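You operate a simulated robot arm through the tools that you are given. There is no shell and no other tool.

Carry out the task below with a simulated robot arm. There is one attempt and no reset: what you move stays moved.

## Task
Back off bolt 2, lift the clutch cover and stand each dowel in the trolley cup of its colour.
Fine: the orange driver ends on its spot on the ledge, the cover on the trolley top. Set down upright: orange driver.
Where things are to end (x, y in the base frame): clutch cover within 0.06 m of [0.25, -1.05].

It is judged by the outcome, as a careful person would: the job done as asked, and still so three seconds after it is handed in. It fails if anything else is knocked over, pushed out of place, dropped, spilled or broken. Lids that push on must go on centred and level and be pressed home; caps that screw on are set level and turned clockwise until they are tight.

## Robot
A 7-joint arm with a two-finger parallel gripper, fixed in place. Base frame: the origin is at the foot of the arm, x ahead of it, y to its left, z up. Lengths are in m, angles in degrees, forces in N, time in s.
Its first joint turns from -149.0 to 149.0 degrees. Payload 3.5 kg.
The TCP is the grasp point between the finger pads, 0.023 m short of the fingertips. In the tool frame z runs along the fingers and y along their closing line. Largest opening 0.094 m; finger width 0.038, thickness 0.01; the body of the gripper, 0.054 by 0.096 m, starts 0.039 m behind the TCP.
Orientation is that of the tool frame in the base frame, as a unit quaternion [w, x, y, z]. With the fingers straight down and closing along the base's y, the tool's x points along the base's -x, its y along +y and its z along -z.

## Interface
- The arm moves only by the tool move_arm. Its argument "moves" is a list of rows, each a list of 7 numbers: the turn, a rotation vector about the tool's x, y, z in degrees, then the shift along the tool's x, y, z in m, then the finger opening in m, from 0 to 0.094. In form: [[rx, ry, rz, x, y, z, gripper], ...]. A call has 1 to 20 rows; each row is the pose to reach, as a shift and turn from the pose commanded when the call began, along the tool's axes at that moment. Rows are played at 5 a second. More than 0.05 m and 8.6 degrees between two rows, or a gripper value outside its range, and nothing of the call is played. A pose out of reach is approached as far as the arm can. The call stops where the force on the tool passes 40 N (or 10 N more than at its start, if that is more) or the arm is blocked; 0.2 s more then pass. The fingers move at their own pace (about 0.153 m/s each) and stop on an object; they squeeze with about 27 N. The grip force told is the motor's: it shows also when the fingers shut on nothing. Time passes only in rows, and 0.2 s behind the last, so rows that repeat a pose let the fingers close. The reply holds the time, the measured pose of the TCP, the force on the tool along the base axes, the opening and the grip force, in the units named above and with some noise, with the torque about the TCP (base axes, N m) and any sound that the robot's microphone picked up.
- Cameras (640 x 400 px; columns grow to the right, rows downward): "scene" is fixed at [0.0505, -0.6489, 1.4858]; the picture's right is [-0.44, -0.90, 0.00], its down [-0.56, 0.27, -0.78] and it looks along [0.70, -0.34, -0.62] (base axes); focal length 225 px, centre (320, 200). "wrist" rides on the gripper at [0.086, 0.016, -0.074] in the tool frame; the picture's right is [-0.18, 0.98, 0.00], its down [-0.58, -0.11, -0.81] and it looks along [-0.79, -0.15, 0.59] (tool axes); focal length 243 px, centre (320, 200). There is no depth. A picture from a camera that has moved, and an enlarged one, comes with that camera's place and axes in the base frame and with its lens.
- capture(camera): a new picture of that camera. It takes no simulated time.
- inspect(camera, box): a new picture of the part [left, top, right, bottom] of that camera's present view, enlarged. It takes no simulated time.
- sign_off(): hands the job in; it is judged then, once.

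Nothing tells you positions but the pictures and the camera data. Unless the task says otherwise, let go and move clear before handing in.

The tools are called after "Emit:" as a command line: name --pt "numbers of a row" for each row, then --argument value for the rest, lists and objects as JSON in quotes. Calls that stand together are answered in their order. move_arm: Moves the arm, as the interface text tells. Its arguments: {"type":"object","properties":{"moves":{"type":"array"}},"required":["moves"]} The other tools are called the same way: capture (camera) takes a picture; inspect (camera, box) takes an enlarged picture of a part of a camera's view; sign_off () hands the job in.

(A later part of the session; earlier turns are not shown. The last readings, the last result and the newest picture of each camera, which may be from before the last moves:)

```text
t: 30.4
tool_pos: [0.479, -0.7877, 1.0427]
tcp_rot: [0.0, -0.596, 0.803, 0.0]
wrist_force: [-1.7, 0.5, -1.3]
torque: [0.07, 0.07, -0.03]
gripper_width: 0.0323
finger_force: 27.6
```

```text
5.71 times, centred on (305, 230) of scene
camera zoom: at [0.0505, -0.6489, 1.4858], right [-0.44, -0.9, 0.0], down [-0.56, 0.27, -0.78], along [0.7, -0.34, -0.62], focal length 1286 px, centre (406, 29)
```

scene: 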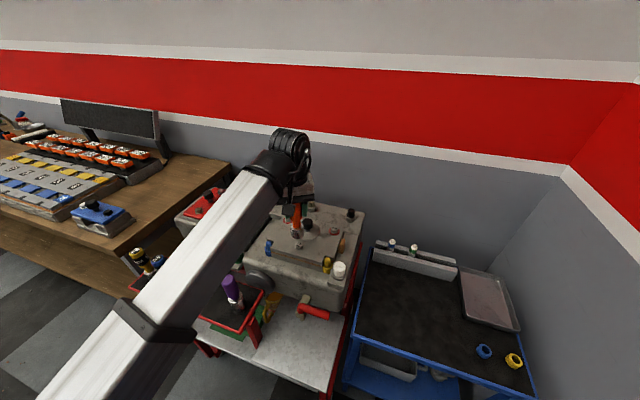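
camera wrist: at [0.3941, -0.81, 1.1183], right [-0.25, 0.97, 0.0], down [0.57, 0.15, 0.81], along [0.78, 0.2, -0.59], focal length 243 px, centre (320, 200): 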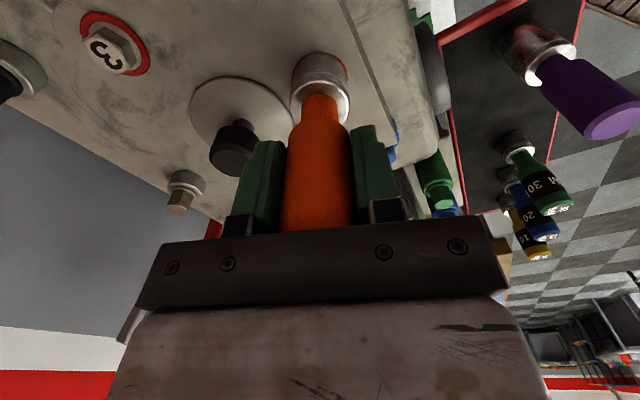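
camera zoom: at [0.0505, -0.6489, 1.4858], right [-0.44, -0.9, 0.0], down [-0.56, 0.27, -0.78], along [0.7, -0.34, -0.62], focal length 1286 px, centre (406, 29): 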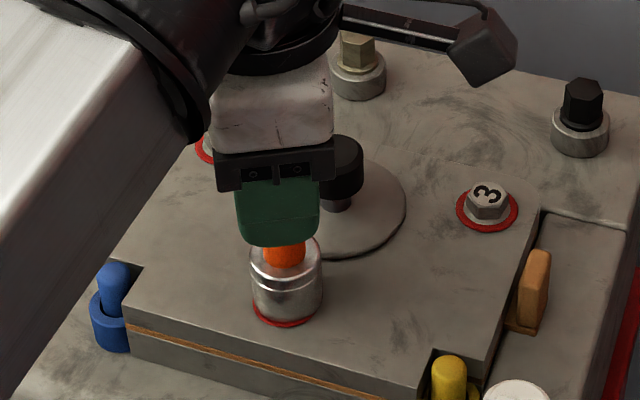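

The resistance has vanished and the red ring is clearly visible. I'll raise the driver straight up and compare bolt 2 with bolts 1 and 3.

Emit:
move_arm --pt "0 0 0 0 0 -0.005 0.02" --pt "0 0 0 0 0 -0.015 0.02" --pt "0 0 0 0 0 -0.03 0.02" --pt "0 0 0 0 0 -0.06 0.02"

Emit:
inspect --camera "scene" --box '[260, 195, 350, 265]'

Emit:
capture --camera "wrist"

```text
t: 31.4
tool_pos: [0.4789, -0.7882, 1.1036]
tcp_rot: [0.0, -0.595, 0.804, 0.0]
wrist_force: [-1.0, -0.1, -1.6]
torque: [0.0, -0.02, 0.02]
gripper_width: 0.0323
finger_force: 27.0
```

```text
5.71 times, centred on (305, 230) of scene
camera zoom: at [0.0505, -0.6489, 1.4858], right [-0.44, -0.9, 0.0], down [-0.56, 0.27, -0.78], along [0.7, -0.34, -0.62], focal length 1286 px, centre (406, 29)
```

zoom: 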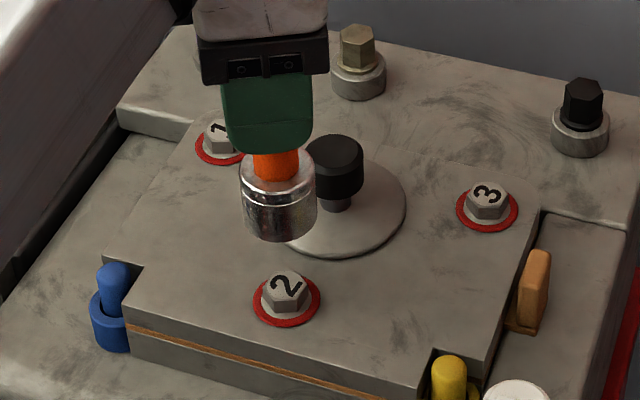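

```text
taken
camera wrist: at [0.4389, -0.8656, 1.1793], right [-0.89, 0.46, 0.0], down [0.27, 0.52, 0.81], along [0.37, 0.72, -0.59], focal length 243 px, centre (320, 200)
```

wrist: 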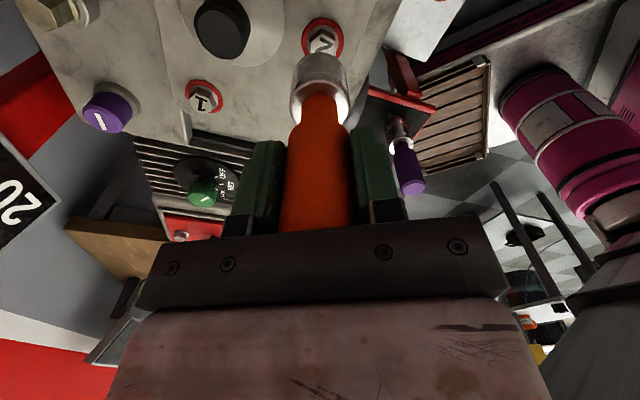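

Bolt 2 now shows the full red ring like bolts 1 and 3, so it's backed off. I'll carry the driver back over its spot on the ledge at (0.501, −0.5215).

Emit:
move_arm --pt "0 0 -4.5 -0.026 0.0057 -0.01 0.02" --pt "0 0 -9 -0.052 0.0114 -0.015 0.02" --pt "0 0 -13.5 -0.078 0.0172 -0.015 0.02" --pt "0 0 -18 -0.1045 0.0229 -0.015 0.02" --pt "0 0 -22.5 -0.1307 0.0286 -0.015 0.02" --pt "0 0 -27 -0.1568 0.0343 -0.015 0.02" --pt "0 0 -31.5 -0.1829 0.04 -0.015 0.02" --pt "0 0 -36 -0.209 0.0458 -0.01 0.02" --pt "0 0 -40.5 -0.2352 0.0515 -0.005 0.02" --pt "0 0 -45 -0.2613 0.0572 0.0 0.02" --pt "0 0 -45 -0.2613 0.0572 0.0 0.02"

Emit:
capture --camera "wrist"

Emit:
inspect --camera "scene" --box '[120, 240, 280, 340]'

```text
t: 33.8
tool_pos: [0.4993, -0.5221, 1.1026]
tcp_rot: [0.0, 0.858, -0.513, 0.0]
wrist_force: [0.2, -1.0, -1.7]
torque: [0.0, 0.0, -0.04]
gripper_width: 0.0324
finger_force: 27.6
```

```text
taken
camera wrist: at [0.5258, -0.6051, 1.1779], right [-0.95, -0.3, 0.0], down [-0.18, 0.56, 0.81], along [-0.24, 0.77, -0.59], focal length 243 px, centre (320, 200)
```

wrist: 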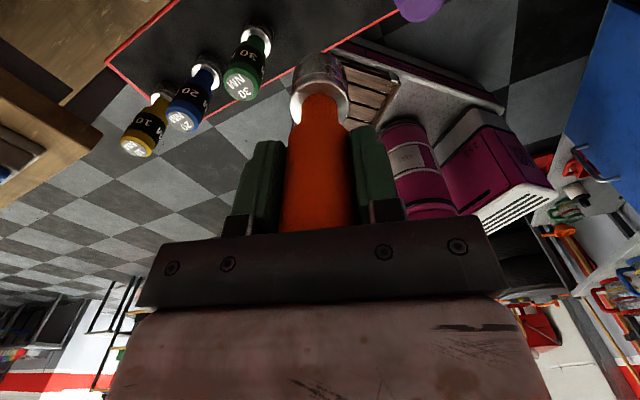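

```text
4.00 times, centred on (200, 290) of scene
camera zoom: at [0.0505, -0.6489, 1.4858], right [-0.44, -0.9, 0.0], down [-0.56, 0.27, -0.78], along [0.7, -0.34, -0.62], focal length 900 px, centre (800, -160)
```

zoom: 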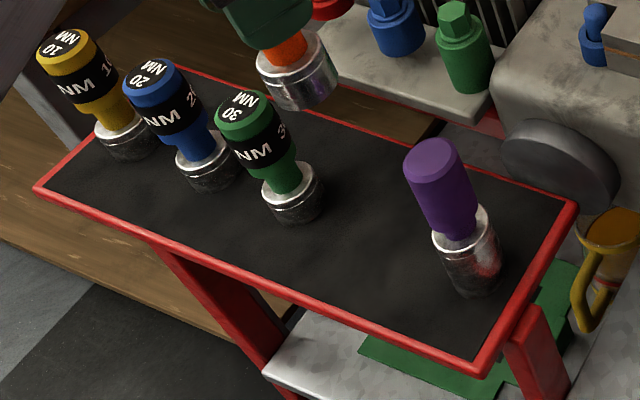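

I'm 1–2 mm off the original spot; I'll correct and descend to just above the ledge, then look again.

Emit:
move_arm --pt "0 0 0 0.0006 -0.0016 0.04 0.02" --pt "0 0 0 0.0006 -0.0016 0.08 0.02" --pt "0 0 0 0.0006 -0.0016 0.12 0.02" --pt "0 0 0 0.0006 -0.0016 0.15 0.02" --pt "0 0 0 0.0006 -0.0016 0.17 0.02" --pt "0 0 0 0.0006 -0.0016 0.17 0.02"

Emit:
inspect --camera "wrist" --box '[180, 0, 480, 190]'

Emit:
inspect --camera "scene" --box '[120, 240, 280, 340]'

```text
t: 35.2
tool_pos: [0.5037, -0.5215, 0.9335]
tcp_rot: [0.0, 0.858, -0.514, 0.0]
wrist_force: [-0.8, -0.3, -3.2]
torque: [0.01, 0.01, 0.02]
gripper_width: 0.0323
finger_force: 27.6
```

```text
2.11 times, centred on (330, 95) of wrist
camera zoom: at [0.5301, -0.6042, 1.0083], right [-0.95, -0.3, 0.0], down [-0.18, 0.56, 0.81], along [-0.24, 0.77, -0.59], focal length 511 px, centre (299, 421)
```

zoom: 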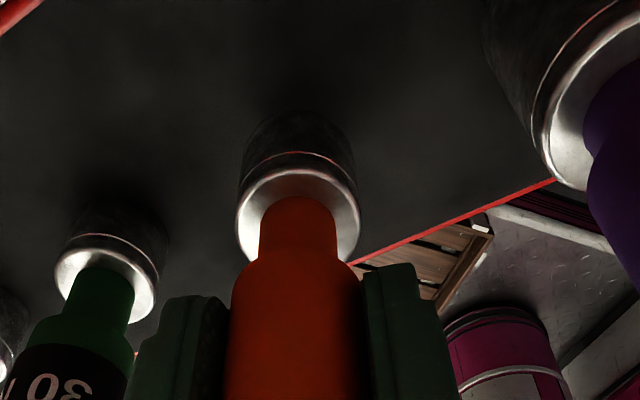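

```text
4.00 times, centred on (200, 290) of scene
camera zoom: at [0.0505, -0.6489, 1.4858], right [-0.44, -0.9, 0.0], down [-0.56, 0.27, -0.78], along [0.7, -0.34, -0.62], focal length 900 px, centre (800, -160)
```

zoom: 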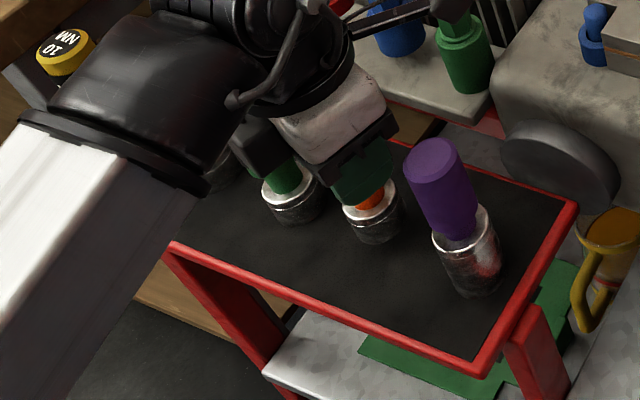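

Drifted ~2.5 mm in x; I correct that while descending the last bit slowly until it touches.

Emit:
move_arm --pt "0 0 0 -0.0007 0.0027 0.0 0.02" --pt "0 0 0 -0.0007 0.0027 0.006 0.02" --pt "0 0 0 -0.0007 0.0027 0.011 0.02" --pt "0 0 0 -0.0007 0.0027 0.014 0.02" --pt "0 0 0 -0.0007 0.0027 0.016 0.02" --pt "0 0 0 -0.0007 0.0027 0.016 0.02"

Emit:
inspect --camera "wrist" --box '[180, 0, 480, 190]'

```text
t: 36.6
tool_pos: [0.5005, -0.5213, 0.918]
tcp_rot: [0.0, 0.857, -0.515, -0.001]
wrist_force: [-0.2, -0.6, -1.5]
torque: [-0.01, 0.0, -0.01]
gripper_width: 0.0318
finger_force: 26.8
```

```text
2.11 times, centred on (330, 95) of wrist
camera zoom: at [0.5267, -0.6052, 0.9924], right [-0.95, -0.3, 0.0], down [-0.18, 0.56, 0.81], along [-0.24, 0.77, -0.59], focal length 511 px, centre (299, 421)
```

zoom: 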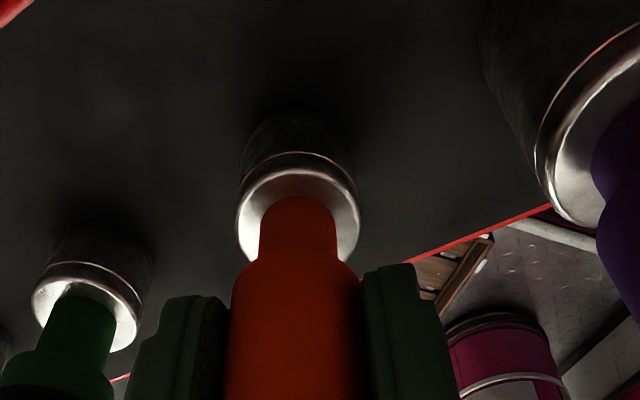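

At 0.918 there's no contact yet; I lower in 1 mm steps until the ledge takes the weight.

Emit:
move_arm --pt "0 0 0 0 0 0.001 0.02" --pt "0 0 0 0 0 0.002 0.02" --pt "0 0 0 0 0 0.003 0.02" --pt "0 0 0 0 0 0.003 0.02"

```text
t: 37.6
tool_pos: [0.5, -0.5224, 0.9132]
tcp_rot: [-0.001, 0.857, -0.515, 0.0]
wrist_force: [0.7, 0.2, -2.6]
torque: [-0.02, 0.0, 0.04]
gripper_width: 0.0322
finger_force: 26.9
```

Emit:
move_arm --pt "0 0 0 0 0 0.001 0.02" --pt "0 0 0 0 0 0.002 0.02" --pt "0 0 0 0 0 0.002 0.02"

```text
t: 38.4
tool_pos: [0.5003, -0.5221, 0.9115]
tcp_rot: [-0.001, 0.857, -0.515, 0.001]
wrist_force: [0.1, 0.0, -1.3]
torque: [-0.01, 0.03, -0.02]
gripper_width: 0.0322
finger_force: 26.3
```

Emit:
move_arm --pt "0 0 0 0 0 0.001 0.02" --pt "0 0 0 0 0 0.002 0.02" --pt "0 0 0 0 0 0.002 0.02"

Emit:
inspect --camera "scene" --box '[180, 260, 260, 320]'

Emit:
inspect --camera "wrist" --box '[180, 0, 480, 190]'

```text
t: 39.2
tool_pos: [0.5014, -0.5227, 0.9107]
tcp_rot: [0.0, 0.857, -0.515, 0.0]
wrist_force: [2.0, 1.9, 12.2]
torque: [0.13, 0.04, -0.01]
gripper_width: 0.0323
finger_force: 27.3
```

```text
6.67 times, centred on (220, 290) of scene
camera zoom: at [0.0505, -0.6489, 1.4858], right [-0.44, -0.9, 0.0], down [-0.56, 0.27, -0.78], along [0.7, -0.34, -0.62], focal length 1500 px, centre (987, -400)
```

zoom: 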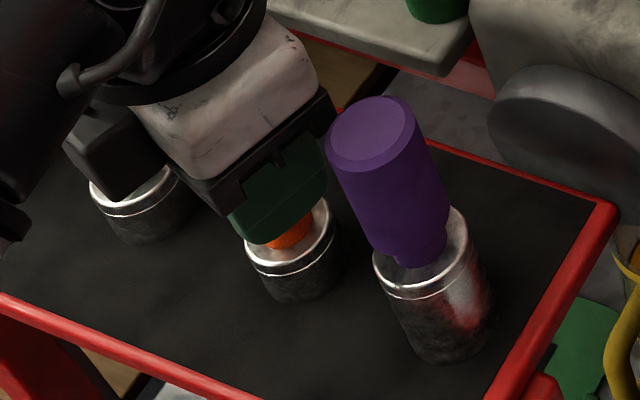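

```text
2.11 times, centred on (330, 95) of wrist
camera zoom: at [0.5268, -0.6056, 0.9859], right [-0.95, -0.3, 0.0], down [-0.18, 0.56, 0.81], along [-0.24, 0.77, -0.59], focal length 511 px, centre (299, 421)
```

zoom: 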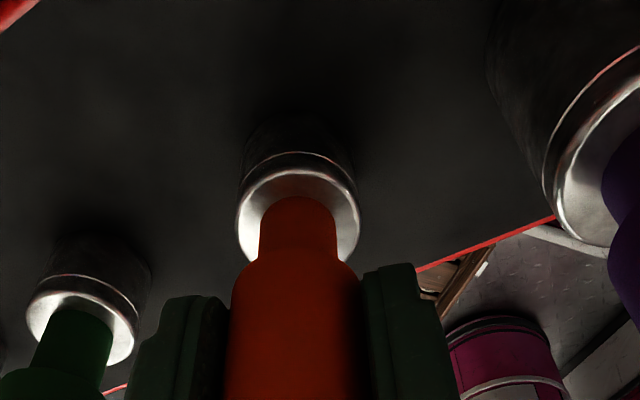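

The driver stands on the ledge with 12 N; position matches the original within 1 mm. I ease the push, open and rise straight up.

Emit:
move_arm --pt "0 0 0 0 0 -0.0012 0.02" --pt "0 0 0 0 0 -0.0012 0.036" --pt "0 0 0 0 0 -0.0012 0.045" --pt "0 0 0 0 0 -0.0012 0.06" --pt "0 0 0 0 0 -0.0012 0.06"

Emit:
inspect --camera "wrist" --box '[180, 0, 480, 230]'

```text
t: 40.4
tool_pos: [0.4991, -0.5236, 0.9106]
tcp_rot: [-0.001, 0.858, -0.514, -0.001]
wrist_force: [0.6, -1.0, 0.3]
torque: [0.01, -0.02, -0.02]
gripper_width: 0.06
finger_force: 0.0
```

```text
1.74 times, centred on (330, 115) of wrist
camera zoom: at [0.5263, -0.6059, 0.9861], right [-0.95, -0.3, 0.0], down [-0.18, 0.56, 0.81], along [-0.24, 0.77, -0.59], focal length 422 px, centre (303, 348)
```

zoom: 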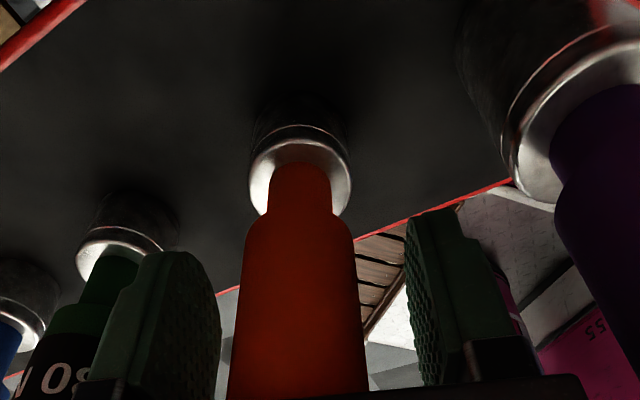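

The driver stands free. I rise straight up and clear.

Emit:
move_arm --pt "0 0 0 0 0 -0.02 0.06" --pt "0 0 0 0 0 -0.05 0.06" --pt "0 0 0 0 0 -0.09 0.06" --pt "0 0 0 0 0 -0.13 0.06" --pt "0 0 0 0 0 -0.17 0.06"

Emit:
inspect --camera "scene" --box '[120, 235, 280, 335]'

```text
t: 41.6
tool_pos: [0.5004, -0.5213, 1.082]
tcp_rot: [0.001, 0.858, -0.514, 0.0]
wrist_force: [0.3, -0.4, -0.1]
torque: [0.01, 0.0, 0.0]
gripper_width: 0.06
finger_force: 0.0
```

```text
4.00 times, centred on (200, 285) of scene
camera zoom: at [0.0505, -0.6489, 1.4858], right [-0.44, -0.9, 0.0], down [-0.56, 0.27, -0.78], along [0.7, -0.34, -0.62], focal length 900 px, centre (800, -140)
```

zoom: 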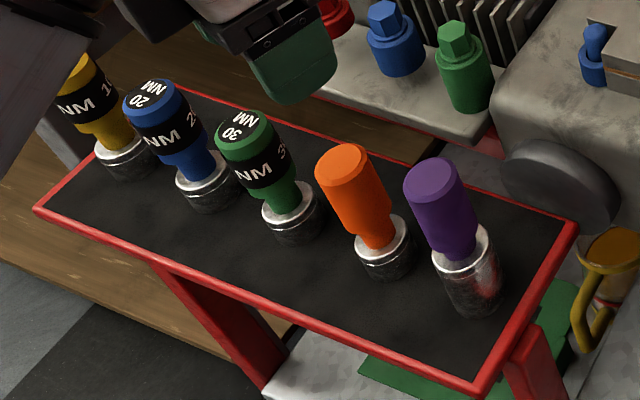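

The orange driver is back on its spot, upright. Before gripping the cover I'll test how far down and out the arm reaches over the trolley with an empty hand.

Emit:
move_arm --pt "0 0 1.5 0.027 0.0361 0 0.06" --pt "0 0 3 0.054 0.0722 0 0.06" --pt "0 0 4.5 0.081 0.1083 0 0.06" --pt "0 0 6 0.108 0.1445 0 0.06" --pt "0 0 7.5 0.135 0.1806 0 0.06" --pt "0 0 9 0.162 0.2167 0 0.06" --pt "0 0 10.5 0.189 0.2528 0 0.06" --pt "0 0 12 0.2158 0.289 0 0.06" --pt "0 0 14 0.2427 0.325 0 0.06" --pt "0 0 16 0.2697 0.3612 0 0.06" --pt "0 0 18 0.2967 0.3973 0 0.06" --pt "0 0 20 0.3236 0.4335 0 0.06" --pt "0 0 20 0.3506 0.4696 0 0.06"

Emit:
capture --camera "wrist"

Emit:
capture --camera "scene"

```text
t: 44.4
tool_pos: [0.2517, -1.0529, 1.0793]
tcp_rot: [0.001, 0.755, -0.656, 0.0]
wrist_force: [-0.2, -0.1, 0.0]
torque: [-0.02, 0.0, -0.02]
gripper_width: 0.0602
finger_force: 0.0
```

```text
taken
camera wrist: at [0.2479, -1.14, 1.1546], right [-1.0, 0.04, 0.0], down [0.03, 0.59, 0.81], along [0.04, 0.81, -0.59], focal length 243 px, centre (320, 200)
```

wrist: 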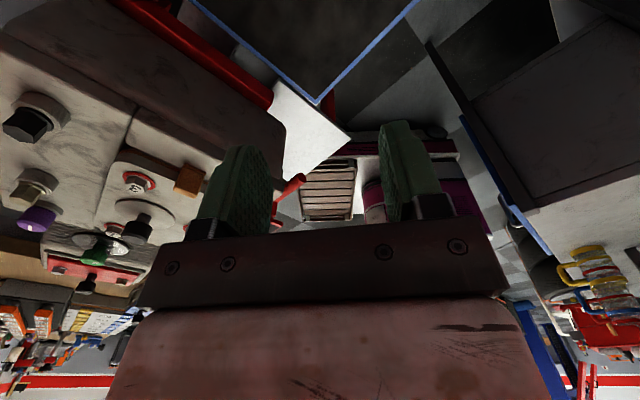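

```text
taken
```

scene: 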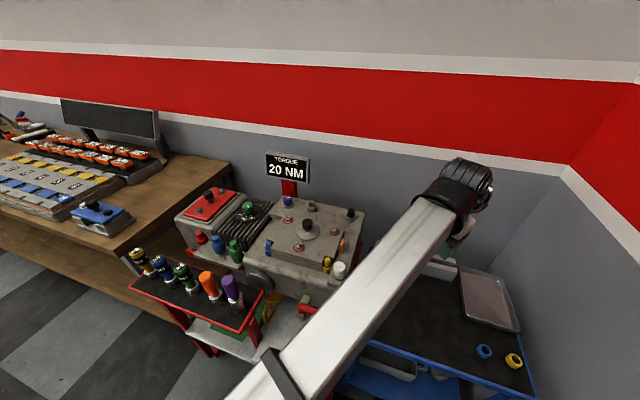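

The trolley rim comes out at z ≈ 0.72. I'll step down here to find the reach limit of a vertical tool.

Emit:
move_arm --pt "0 0 0 0 0 0.04 0.06" --pt "0 0 0 0 0 0.08 0.06" --pt "0 0 0 0 0 0.12 0.06" --pt "0 0 0 0 0 0.16 0.06" --pt "0 0 0 0 0 0.2 0.06" --pt "0 0 0 0 0 0.24 0.06" --pt "0 0 0 0 0 0.27 0.06"

Emit:
capture --camera "wrist"

Emit:
capture --camera "scene"

```text
t: 46.0
tool_pos: [0.2495, -1.0526, 0.8102]
tcp_rot: [0.0, 0.755, -0.655, 0.001]
wrist_force: [0.7, 0.0, 0.1]
torque: [0.03, -0.02, 0.03]
gripper_width: 0.0602
finger_force: 0.2
```

```text
taken
camera wrist: at [0.2455, -1.1391, 0.8857], right [-1.0, 0.04, 0.0], down [0.03, 0.59, 0.81], along [0.04, 0.81, -0.59], focal length 243 px, centre (320, 200)
```

wrist: 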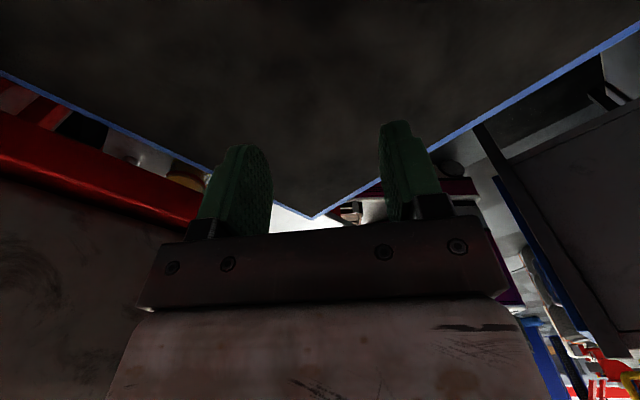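

```text
taken
```

scene: 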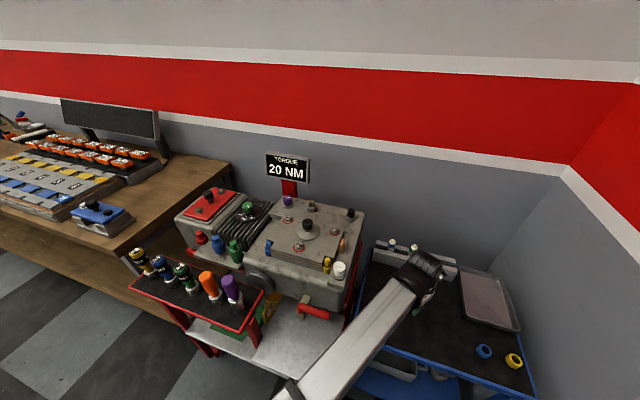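

A vertical tool reaches the cover's target easily. I'll also test the reach over the cups and get a close view of them.

Emit:
move_arm --pt "0 0 3 0.0 0.0 -0.04 0.06" --pt "0 0 6 0.0197 0.0398 -0.05 0.06" --pt "0 0 9 0.0393 0.0796 -0.05 0.06" --pt "0 0 12 0.059 0.1193 -0.05 0.06" --pt "0 0 15 0.0786 0.159 -0.05 0.06" --pt "0 0 18 0.0983 0.199 -0.05 0.06" --pt "0 0 21 0.1179 0.2387 -0.05 0.06"

Emit:
capture --camera "wrist"

Emit:
capture --camera "scene"

```text
t: 47.6
tool_pos: [0.0302, -1.2015, 0.8619]
tcp_rot: [-0.001, -0.624, 0.782, 0.0]
wrist_force: [0.4, -0.1, 0.0]
torque: [0.0, 0.01, 0.02]
gripper_width: 0.0599
finger_force: 0.2
```

```text
taken
camera wrist: at [-0.0047, -1.2816, 0.937], right [-0.92, 0.4, 0.0], down [0.24, 0.54, 0.81], along [0.32, 0.74, -0.59], focal length 243 px, centre (320, 200)
```

wrist: 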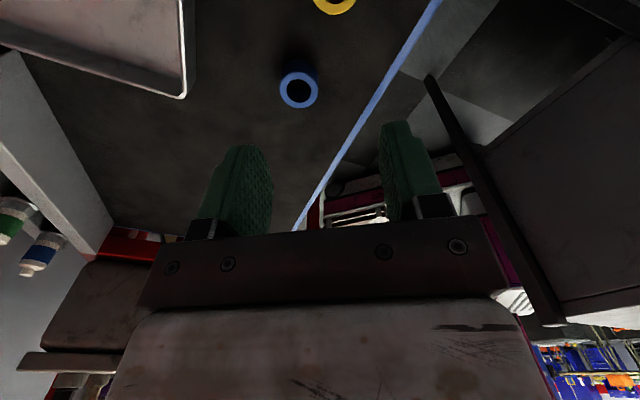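

```text
taken
```

scene: 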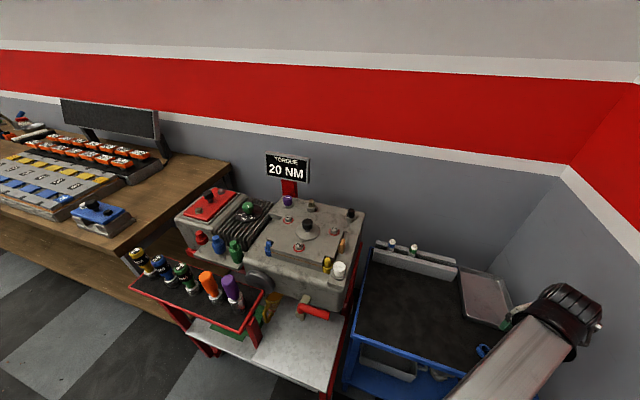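

The cups are reachable vertically too. I'll zoom in from both cameras to fix the cup positions.

Emit:
inspect --camera "wrist" --box '[230, 0, 390, 120]'

Emit:
inspect --camera "scene" --box '[350, 220, 530, 360]'

```text
3.33 times, centred on (310, 60) of wrist
camera zoom: at [-0.0047, -1.2816, 0.937], right [-0.92, 0.4, 0.0], down [0.24, 0.54, 0.81], along [0.32, 0.74, -0.59], focal length 809 px, centre (353, 667)
```

zoom: 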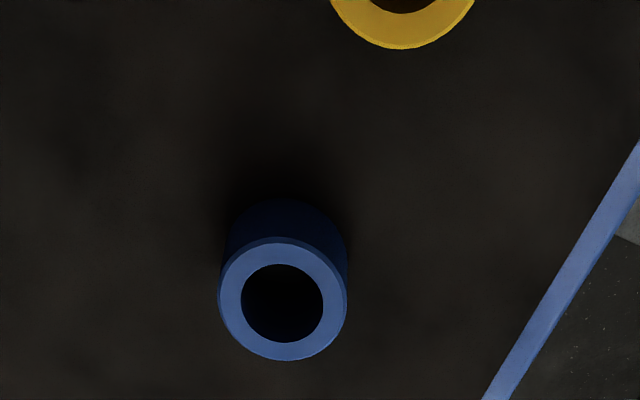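

```text
2.86 times, centred on (440, 290) of scene
camera zoom: at [0.0505, -0.6489, 1.4858], right [-0.44, -0.9, 0.0], down [-0.56, 0.27, -0.78], along [0.7, -0.34, -0.62], focal length 643 px, centre (-23, -57)
```

zoom: 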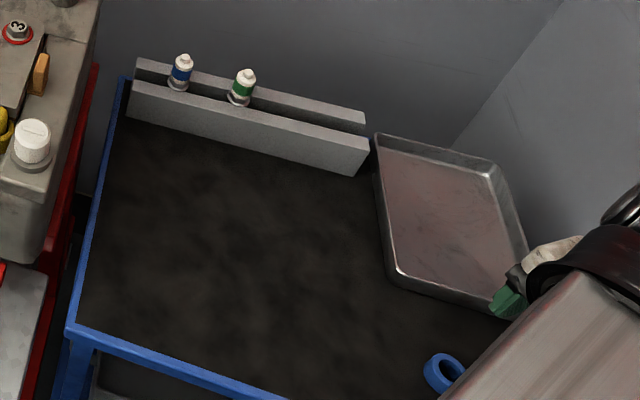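

Cups are found: blue at (0.0555, −1.186), yellow at (0.005, −1.2345), tops at z ≈ 0.738 with ~20 mm holes. Now I rise and move back above the cover's knob, near (0.529, −0.839), with the yaw aligned to the engine.

Emit:
move_arm --pt "0 0 0 0 0 -0.04 0.07" --pt "0 0 0 0 0 -0.08 0.07" --pt "0 0 0 0 0 -0.12 0.07" --pt "0 0 0 0 0 -0.16 0.07" --pt "0 0 0 0 0 -0.2 0.07" --pt "0 0 2.3 -0.0331 -0.029 -0.2 0.07" --pt "0 0 4.6 -0.0663 -0.058 -0.2 0.07" --pt "0 0 6.9 -0.0994 -0.0871 -0.2 0.07" --pt "0 0 9.2 -0.1326 -0.1161 -0.2 0.07" --pt "0 0 11.5 -0.1657 -0.1451 -0.2 0.07" --pt "0 0 13.8 -0.1989 -0.1741 -0.2 0.07" --pt "0 0 16.1 -0.232 -0.2031 -0.2 0.07" --pt "0 0 18.4 -0.2651 -0.2322 -0.2 0.07" --pt "0 0 20.7 -0.2983 -0.2612 -0.2 0.07" --pt "0 0 23 -0.3314 -0.2902 -0.2 0.07" --pt "0 0 25.3 -0.3646 -0.3192 -0.2 0.07" --pt "0 0 27.6 -0.3977 -0.3483 -0.2 0.07" --pt "0 0 29.9 -0.4309 -0.3773 -0.2 0.07" --pt "0 0 32.2 -0.464 -0.4063 -0.2 0.07"

Emit:
capture --camera "wrist"

Emit:
inspect --camera "scene" --box '[240, 180, 370, 280]'

```text
t: 51.6
tool_pos: [0.532, -0.8423, 1.0611]
tcp_rot: [0.0, -0.381, 0.925, 0.0]
wrist_force: [0.2, 1.1, -0.1]
torque: [-0.02, -0.01, 0.01]
gripper_width: 0.0702
finger_force: 0.0
```

```text
taken
camera wrist: at [0.4583, -0.8908, 1.1354], right [-0.56, 0.83, 0.0], down [0.49, 0.33, 0.81], along [0.67, 0.45, -0.59], focal length 243 px, centre (320, 200)
```

wrist: 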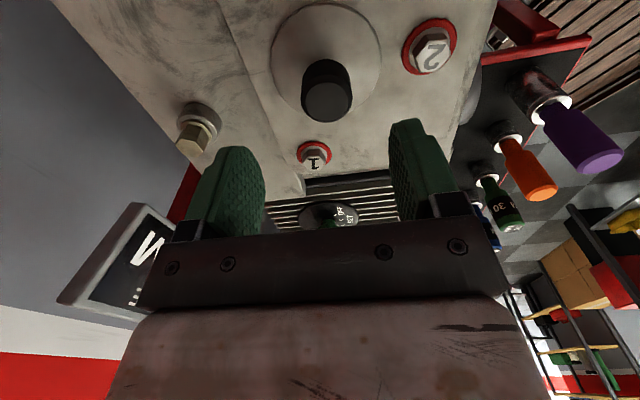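

```text
4.00 times, centred on (305, 230) of scene
camera zoom: at [0.0505, -0.6489, 1.4858], right [-0.44, -0.9, 0.0], down [-0.56, 0.27, -0.78], along [0.7, -0.34, -0.62], focal length 900 px, centre (380, 80)
```

zoom: 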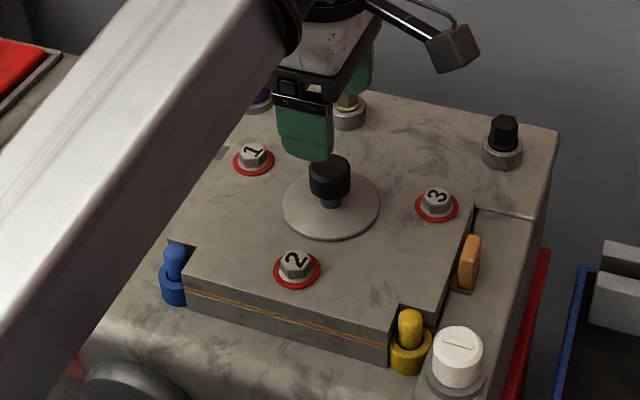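

The knob is just under the hand. I zoom to refine its centre.

Emit:
inspect --camera "wrist" --box '[240, 0, 420, 150]'

Emit:
inspect --camera "scene" --box '[285, 205, 345, 250]'

```text
2.67 times, centred on (330, 75) of wrist
camera zoom: at [0.4583, -0.8908, 1.1354], right [-0.56, 0.83, 0.0], down [0.49, 0.33, 0.81], along [0.67, 0.45, -0.59], focal length 647 px, centre (293, 533)
```

zoom: 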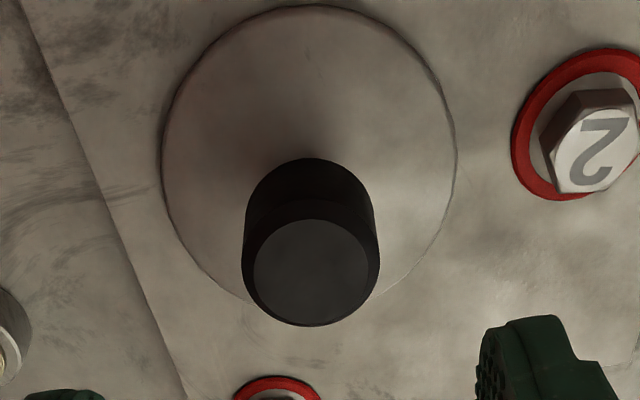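

```text
8.89 times, centred on (315, 228) of scene
camera zoom: at [0.0505, -0.6489, 1.4858], right [-0.44, -0.9, 0.0], down [-0.56, 0.27, -0.78], along [0.7, -0.34, -0.62], focal length 2000 px, centre (364, -44)
```

zoom: 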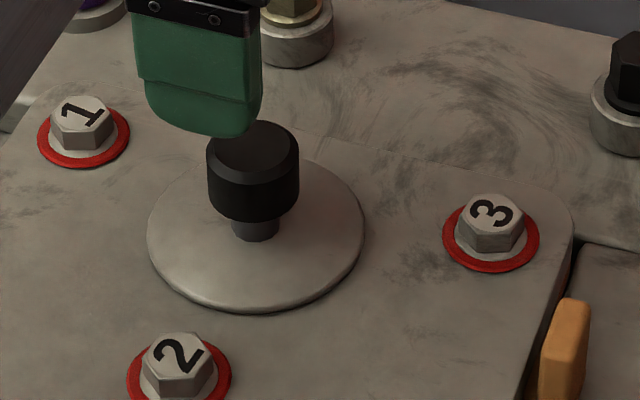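

Both views agree on the knob top: (0.529, −0.8375, 0.990), 34 mm wide, 20 mm tall. I correct sideways and lower partway.

Emit:
move_arm --pt "0 0 0 -0.0018 0.004 0.0 0.06" --pt "0 0 0 -0.0018 0.004 0.02 0.06" --pt "0 0 0 -0.0018 0.004 0.035 0.06" --pt "0 0 0 -0.0018 0.004 0.035 0.06"

Emit:
capture --camera "wrist"

Emit:
inspect --camera "scene" --box '[285, 195, 345, 240]'

```text
t: 52.6
tool_pos: [0.5291, -0.838, 1.0265]
tcp_rot: [0.0, -0.382, 0.924, 0.0]
wrist_force: [-0.6, -0.5, 0.3]
torque: [0.02, 0.01, 0.01]
gripper_width: 0.0599
finger_force: 0.1
```

```text
taken
camera wrist: at [0.4563, -0.8866, 1.1013], right [-0.56, 0.83, 0.0], down [0.49, 0.33, 0.81], along [0.67, 0.45, -0.59], focal length 243 px, centre (320, 200)
```

wrist: 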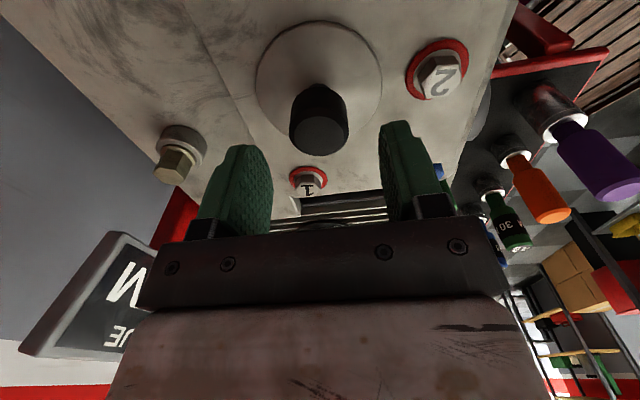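

```text
8.89 times, centred on (315, 218) of scene
camera zoom: at [0.0505, -0.6489, 1.4858], right [-0.44, -0.9, 0.0], down [-0.56, 0.27, -0.78], along [0.7, -0.34, -0.62], focal length 2000 px, centre (364, 44)
```

zoom: 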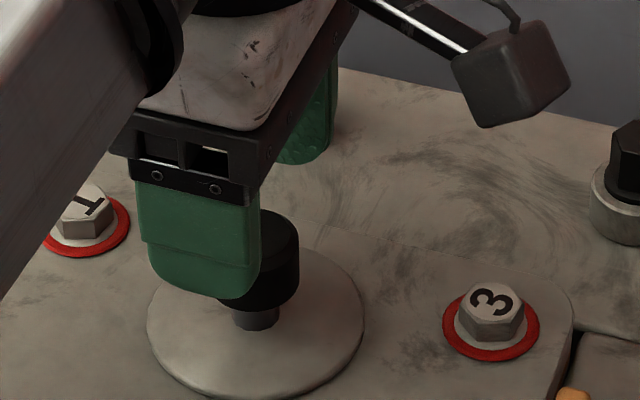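

Centred. I descend around the knob and close.

Emit:
move_arm --pt "0 0 0 0 0 0.015 0.06" --pt "0 0 0 0 0 0.03 0.06" --pt "0 0 0 0 0 0.04 0.06" --pt "0 0 0 0 0 0.046 0.06" --pt "0 0 0 0 0 0.046 0.06"

Emit:
capture --camera "wrist"

```text
t: 53.8
tool_pos: [0.5306, -0.8376, 0.9801]
tcp_rot: [0.0, -0.382, 0.924, 0.0]
wrist_force: [-0.4, 0.4, 0.2]
torque: [0.0, 0.0, 0.0]
gripper_width: 0.0598
finger_force: 0.0
```

```text
taken
camera wrist: at [0.456, -0.8864, 1.0547], right [-0.56, 0.83, 0.0], down [0.49, 0.33, 0.81], along [0.67, 0.45, -0.59], focal length 243 px, centre (320, 200)
```

wrist: 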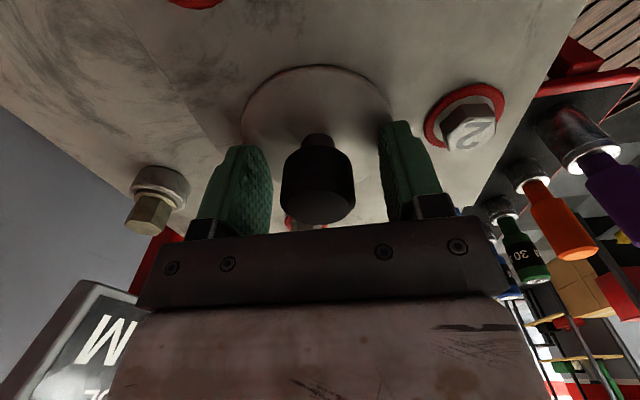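

The knob is centred between the pads. I close on it.

Emit:
move_arm --pt "0 0 0 0 0 0 0.03" --pt "0 0 0 0 0 0 0.02" --pt "0 0 0 0 0 0 0.02"

Emit:
capture --camera "wrist"

```text
t: 54.6
tool_pos: [0.5298, -0.8377, 0.9797]
tcp_rot: [0.001, -0.381, 0.925, 0.0]
wrist_force: [0.7, -2.1, 0.2]
torque: [-0.04, 0.12, -0.01]
gripper_width: 0.0325
finger_force: 27.0
```

```text
taken
camera wrist: at [0.4561, -0.8865, 1.0547], right [-0.56, 0.83, 0.0], down [0.49, 0.33, 0.81], along [0.67, 0.45, -0.59], focal length 243 px, centre (320, 200)
```

wrist: 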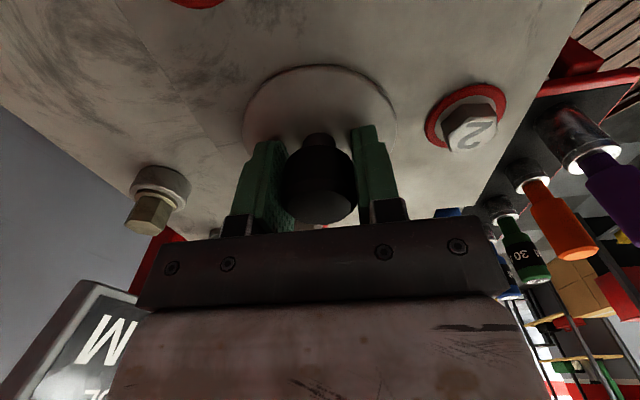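

Gripped. I lift gently in small steps, watching the load in case anything still holds the cover.

Emit:
move_arm --pt "0 0 0 0 0 -0.002 0.02" --pt "0 0 0 0 0 -0.004 0.02" --pt "0 0 0 0 0 -0.007 0.02" --pt "0 0 0 0 0 -0.01 0.02"

Emit:
inspect --camera "scene" --box '[240, 180, 370, 280]'

```text
t: 55.6
tool_pos: [0.5302, -0.8381, 0.9894]
tcp_rot: [0.0, -0.381, 0.924, -0.001]
wrist_force: [-0.2, 1.1, -5.7]
torque: [-0.05, -0.11, 0.03]
gripper_width: 0.033
finger_force: 27.2
```

```text
4.00 times, centred on (305, 230) of scene
camera zoom: at [0.0505, -0.6489, 1.4858], right [-0.44, -0.9, 0.0], down [-0.56, 0.27, -0.78], along [0.7, -0.34, -0.62], focal length 900 px, centre (380, 80)
```

zoom: 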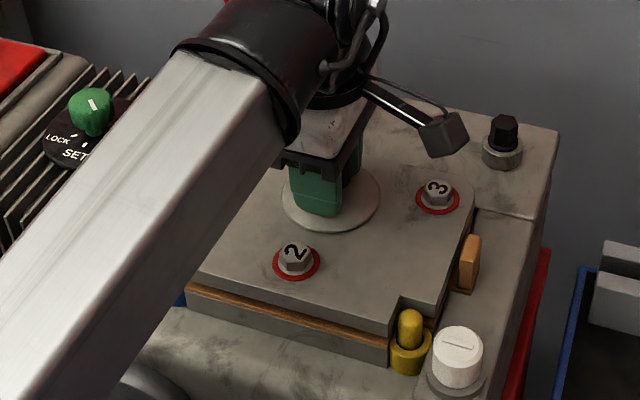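

Only ~6 N load: the cover is free and lifting level. I continue up.

Emit:
move_arm --pt "0 0 0 0 0 -0.01 0.02" --pt "0 0 0 0 0 -0.02 0.02" --pt "0 0 0 0 0 -0.035 0.02" --pt "0 0 0 0 0 -0.05 0.02"

Emit:
inspect --camera "scene" --box '[240, 180, 370, 280]'

Emit:
capture --camera "wrist"

```text
t: 56.6
tool_pos: [0.5292, -0.839, 1.0394]
tcp_rot: [0.0, -0.382, 0.924, 0.0]
wrist_force: [-0.8, -0.2, -5.6]
torque: [-0.04, -0.06, 0.01]
gripper_width: 0.0327
finger_force: 27.0
```

```text
4.00 times, centred on (305, 230) of scene
camera zoom: at [0.0505, -0.6489, 1.4858], right [-0.44, -0.9, 0.0], down [-0.56, 0.27, -0.78], along [0.7, -0.34, -0.62], focal length 900 px, centre (380, 80)
```

zoom: 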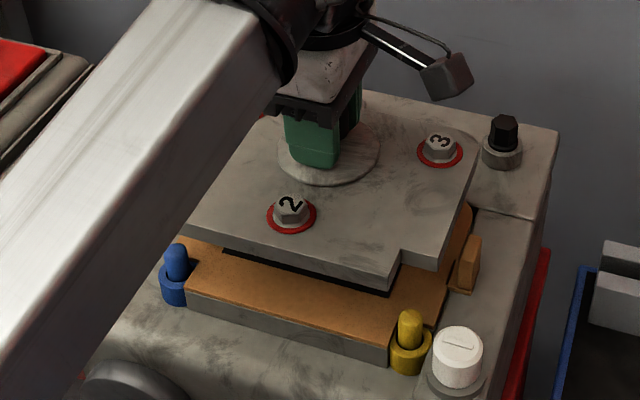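

```text
taken
camera wrist: at [0.456, -0.8865, 1.1152], right [-0.56, 0.83, 0.0], down [0.49, 0.33, 0.81], along [0.67, 0.45, -0.59], focal length 243 px, centre (320, 200)
```

wrist: 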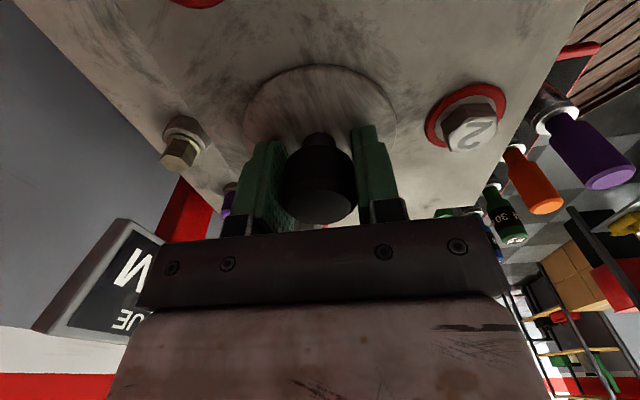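

The gasket stays on the engine and the cover hangs level. I raise it to clear the dowels and carry it over the trolley towards knob position (0.255, −1.075), which puts the cover's centre well within the target and inside the trolley edges.

Emit:
move_arm --pt "0 0 0 0 0 -0.02 0.02" --pt "0 0 0 0 0 -0.045 0.02" --pt "0 0 0 0.01 0.0007 -0.055 0.02" --pt "0 0 0 0.03 0.002 -0.055 0.02" --pt "0 0 0 0.06 0.004 -0.055 0.02" --pt "0 0 0 0.095 0.0063 -0.055 0.02" --pt "0 0 0 0.13 0.0086 -0.055 0.02" --pt "0 0 0 0.165 0.0109 -0.055 0.02" --pt "0 0 0 0.2 0.0132 -0.055 0.02" --pt "0 0 0 0.235 0.0155 -0.055 0.02" --pt "0 0 0 0.27 0.0179 -0.055 0.02" --pt "0 0 0 0.305 0.0202 -0.055 0.02" --pt "0 0 0 0.335 0.0222 -0.055 0.02" --pt "0 0 0 0.353 0.0233 -0.055 0.02" --pt "0 0 0 0.3614 0.0239 -0.055 0.02" --pt "0 0 0 0.3614 0.0239 -0.055 0.02"

Emit:
capture --camera "scene"

Emit:
capture --camera "wrist"

```text
t: 60.0
tool_pos: [0.2553, -1.0751, 1.0944]
tcp_rot: [0.0, -0.382, 0.924, -0.001]
wrist_force: [0.3, -0.2, -5.7]
torque: [-0.08, -0.1, 0.0]
gripper_width: 0.0327
finger_force: 27.3
```

```text
taken
```

scene: 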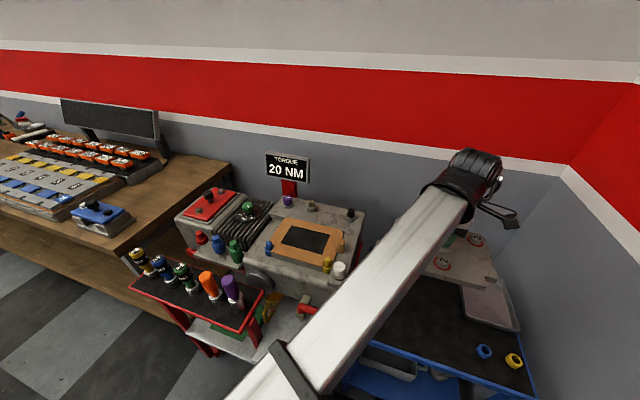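

```text
taken
camera wrist: at [0.1831, -1.1249, 1.169], right [-0.56, 0.83, 0.0], down [0.49, 0.33, 0.81], along [0.67, 0.45, -0.59], focal length 243 px, centre (320, 200)
```

wrist: 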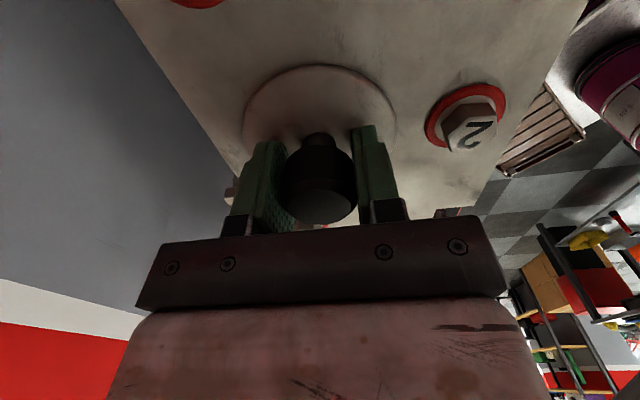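

The cover hangs over the right place on the trolley. I lower it most of the way, then look.

Emit:
move_arm --pt "0 0 0 0 0 0.02 0.02" --pt "0 0 0 0 0 0.055 0.02" --pt "0 0 0 0 0 0.09 0.02" --pt "0 0 0 0 0 0.125 0.02" --pt "0 0 0 0 0 0.16 0.02" --pt "0 0 0 0 0 0.195 0.02" --pt "0 0 0 0 0 0.225 0.02" --pt "0 0 0 0 0 0.25 0.02" --pt "0 0 0 0 0 0.265 0.02"

Emit:
inspect --camera "scene" --box '[330, 220, 550, 400]'

Emit:
capture --camera "wrist"

```text
t: 62.0
tool_pos: [0.257, -1.0757, 0.8303]
tcp_rot: [0.0, -0.381, 0.924, -0.001]
wrist_force: [-0.9, 0.5, -5.7]
torque: [-0.09, -0.07, 0.0]
gripper_width: 0.0329
finger_force: 27.5
```

```text
2.22 times, centred on (440, 310) of scene
camera zoom: at [0.0505, -0.6489, 1.4858], right [-0.44, -0.9, 0.0], down [-0.56, 0.27, -0.78], along [0.7, -0.34, -0.62], focal length 500 px, centre (53, -44)
```

zoom: 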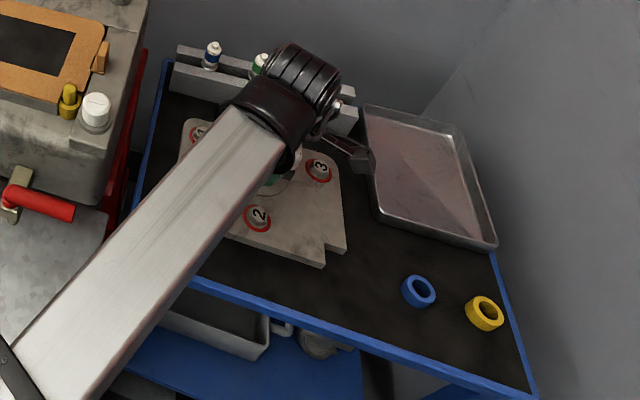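

```text
taken
camera wrist: at [0.1836, -1.124, 0.9054], right [-0.56, 0.83, 0.0], down [0.49, 0.33, 0.81], along [0.67, 0.45, -0.59], focal length 243 px, centre (320, 200)
```

wrist: 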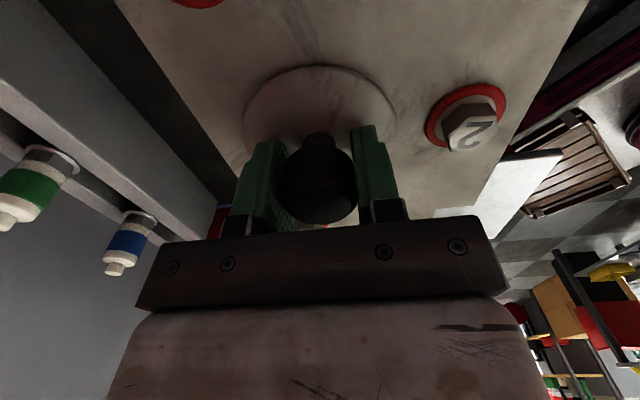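

Clear of the rail, tray and cups. I continue in small steps until touch-down.

Emit:
move_arm --pt "0 0 0 0 0 0.008 0.02" --pt "0 0 0 0 0 0.016 0.02" --pt "0 0 0 0 0 0.024 0.02" --pt "0 0 0 0 0 0.03 0.02" --pt "0 0 0 0 0 0.036 0.02" --pt "0 0 0 0 0 0.04 0.02"

Emit:
inspect --camera "scene" --box '[330, 220, 550, 400]'

```text
t: 63.4
tool_pos: [0.2555, -1.0752, 0.7892]
tcp_rot: [0.0, -0.382, 0.924, 0.0]
wrist_force: [1.0, -0.4, -5.6]
torque: [-0.07, -0.08, 0.01]
gripper_width: 0.0327
finger_force: 26.9
```

```text
2.22 times, centred on (440, 310) of scene
camera zoom: at [0.0505, -0.6489, 1.4858], right [-0.44, -0.9, 0.0], down [-0.56, 0.27, -0.78], along [0.7, -0.34, -0.62], focal length 500 px, centre (53, -44)
```

zoom: 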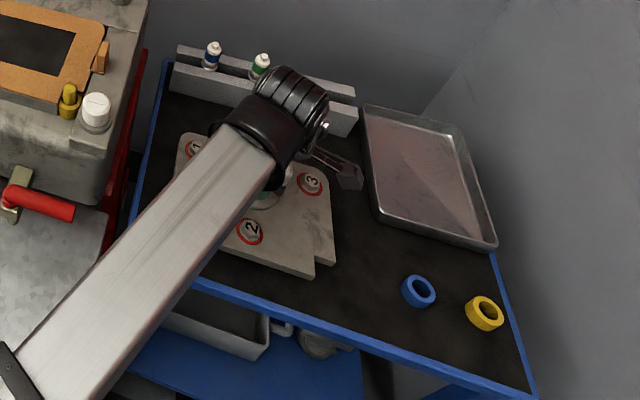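

Emit:
move_arm --pt "0 0 0 0 0 0.004 0.02" --pt "0 0 0 0 0 0.008 0.02" --pt "0 0 0 0 0 0.011 0.02" --pt "0 0 0 0 0 0.014 0.02" --pt "0 0 0 0 0 0.017 0.02"

```text
t: 64.6
tool_pos: [0.2553, -1.0758, 0.7724]
tcp_rot: [0.0, -0.382, 0.924, 0.0]
wrist_force: [-0.4, -0.8, -4.6]
torque: [-0.07, -0.09, -0.01]
gripper_width: 0.0329
finger_force: 26.9
```

Emit:
move_arm --pt "0 0 0 0 0 0.002 0.02" --pt "0 0 0 0 0 0.004 0.02" --pt "0 0 0 0 0 0.006 0.02" --pt "0 0 0 0 0 0.008 0.02"

Emit:
inspect --camera "scene" --box '[330, 220, 550, 400]'

```text
t: 65.6
tool_pos: [0.2576, -1.0755, 0.7648]
tcp_rot: [0.0, -0.382, 0.924, -0.001]
wrist_force: [-0.1, 0.2, -5.8]
torque: [-0.05, -0.1, -0.04]
gripper_width: 0.0328
finger_force: 27.3
```

```text
2.22 times, centred on (440, 310) of scene
camera zoom: at [0.0505, -0.6489, 1.4858], right [-0.44, -0.9, 0.0], down [-0.56, 0.27, -0.78], along [0.7, -0.34, -0.62], focal length 500 px, centre (53, -44)
```

zoom: 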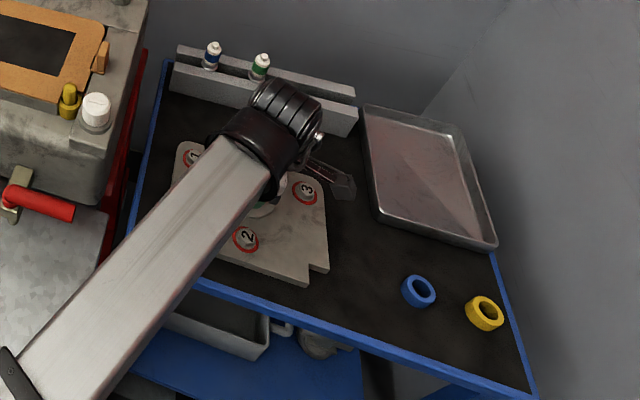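

Emit:
move_arm --pt "0 0 0 0 0 0.002 0.02" --pt "0 0 0 0 0 0.004 0.02" --pt "0 0 0 0 0 0.006 0.02" --pt "0 0 0 0 0 0.008 0.02"

```text
t: 66.6
tool_pos: [0.2572, -1.0764, 0.7581]
tcp_rot: [0.0, -0.382, 0.924, 0.001]
wrist_force: [1.6, -2.2, 23.0]
torque: [0.13, 0.2, 0.03]
gripper_width: 0.033
finger_force: 26.6
```

The cover has touched down. I relieve the pressure and open the fingers.

Emit:
move_arm --pt "0 0 0 0 0 -0.001 0.02" --pt "0 0 0 0 0 -0.0018 0.02" --pt "0 0 0 0 0 -0.0018 0.036" --pt "0 0 0 0 0 -0.0018 0.05" --pt "0 0 0 0 0 -0.0018 0.065" --pt "0 0 0 0 0 -0.0018 0.065"

Emit:
capture --camera "wrist"

Emit:
inspect --camera "scene" --box '[330, 220, 550, 400]'

```text
t: 68.0
tool_pos: [0.256, -1.0753, 0.7589]
tcp_rot: [0.001, -0.382, 0.924, 0.001]
wrist_force: [-0.8, 0.1, 0.0]
torque: [0.01, 0.0, -0.03]
gripper_width: 0.065
finger_force: 0.0
```

```text
taken
camera wrist: at [0.1834, -1.124, 0.8341], right [-0.56, 0.83, 0.0], down [0.49, 0.33, 0.81], along [0.67, 0.45, -0.59], focal length 243 px, centre (320, 200)
```

wrist: 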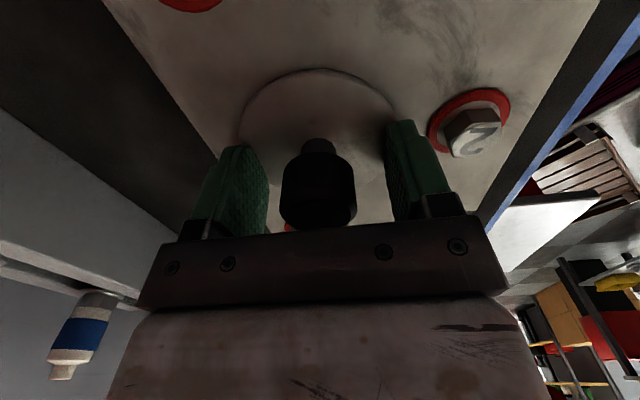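

```text
2.22 times, centred on (440, 310) of scene
camera zoom: at [0.0505, -0.6489, 1.4858], right [-0.44, -0.9, 0.0], down [-0.56, 0.27, -0.78], along [0.7, -0.34, -0.62], focal length 500 px, centre (53, -44)
```

zoom: 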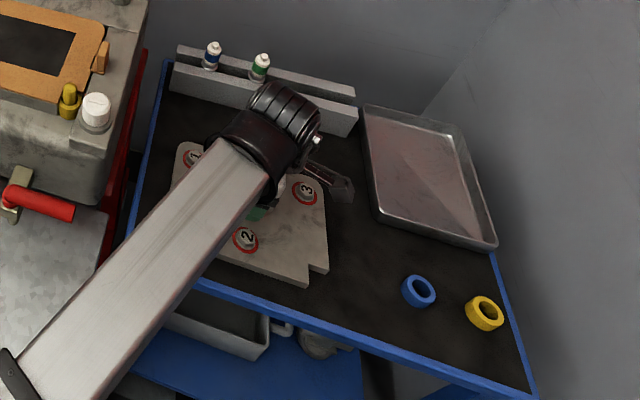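

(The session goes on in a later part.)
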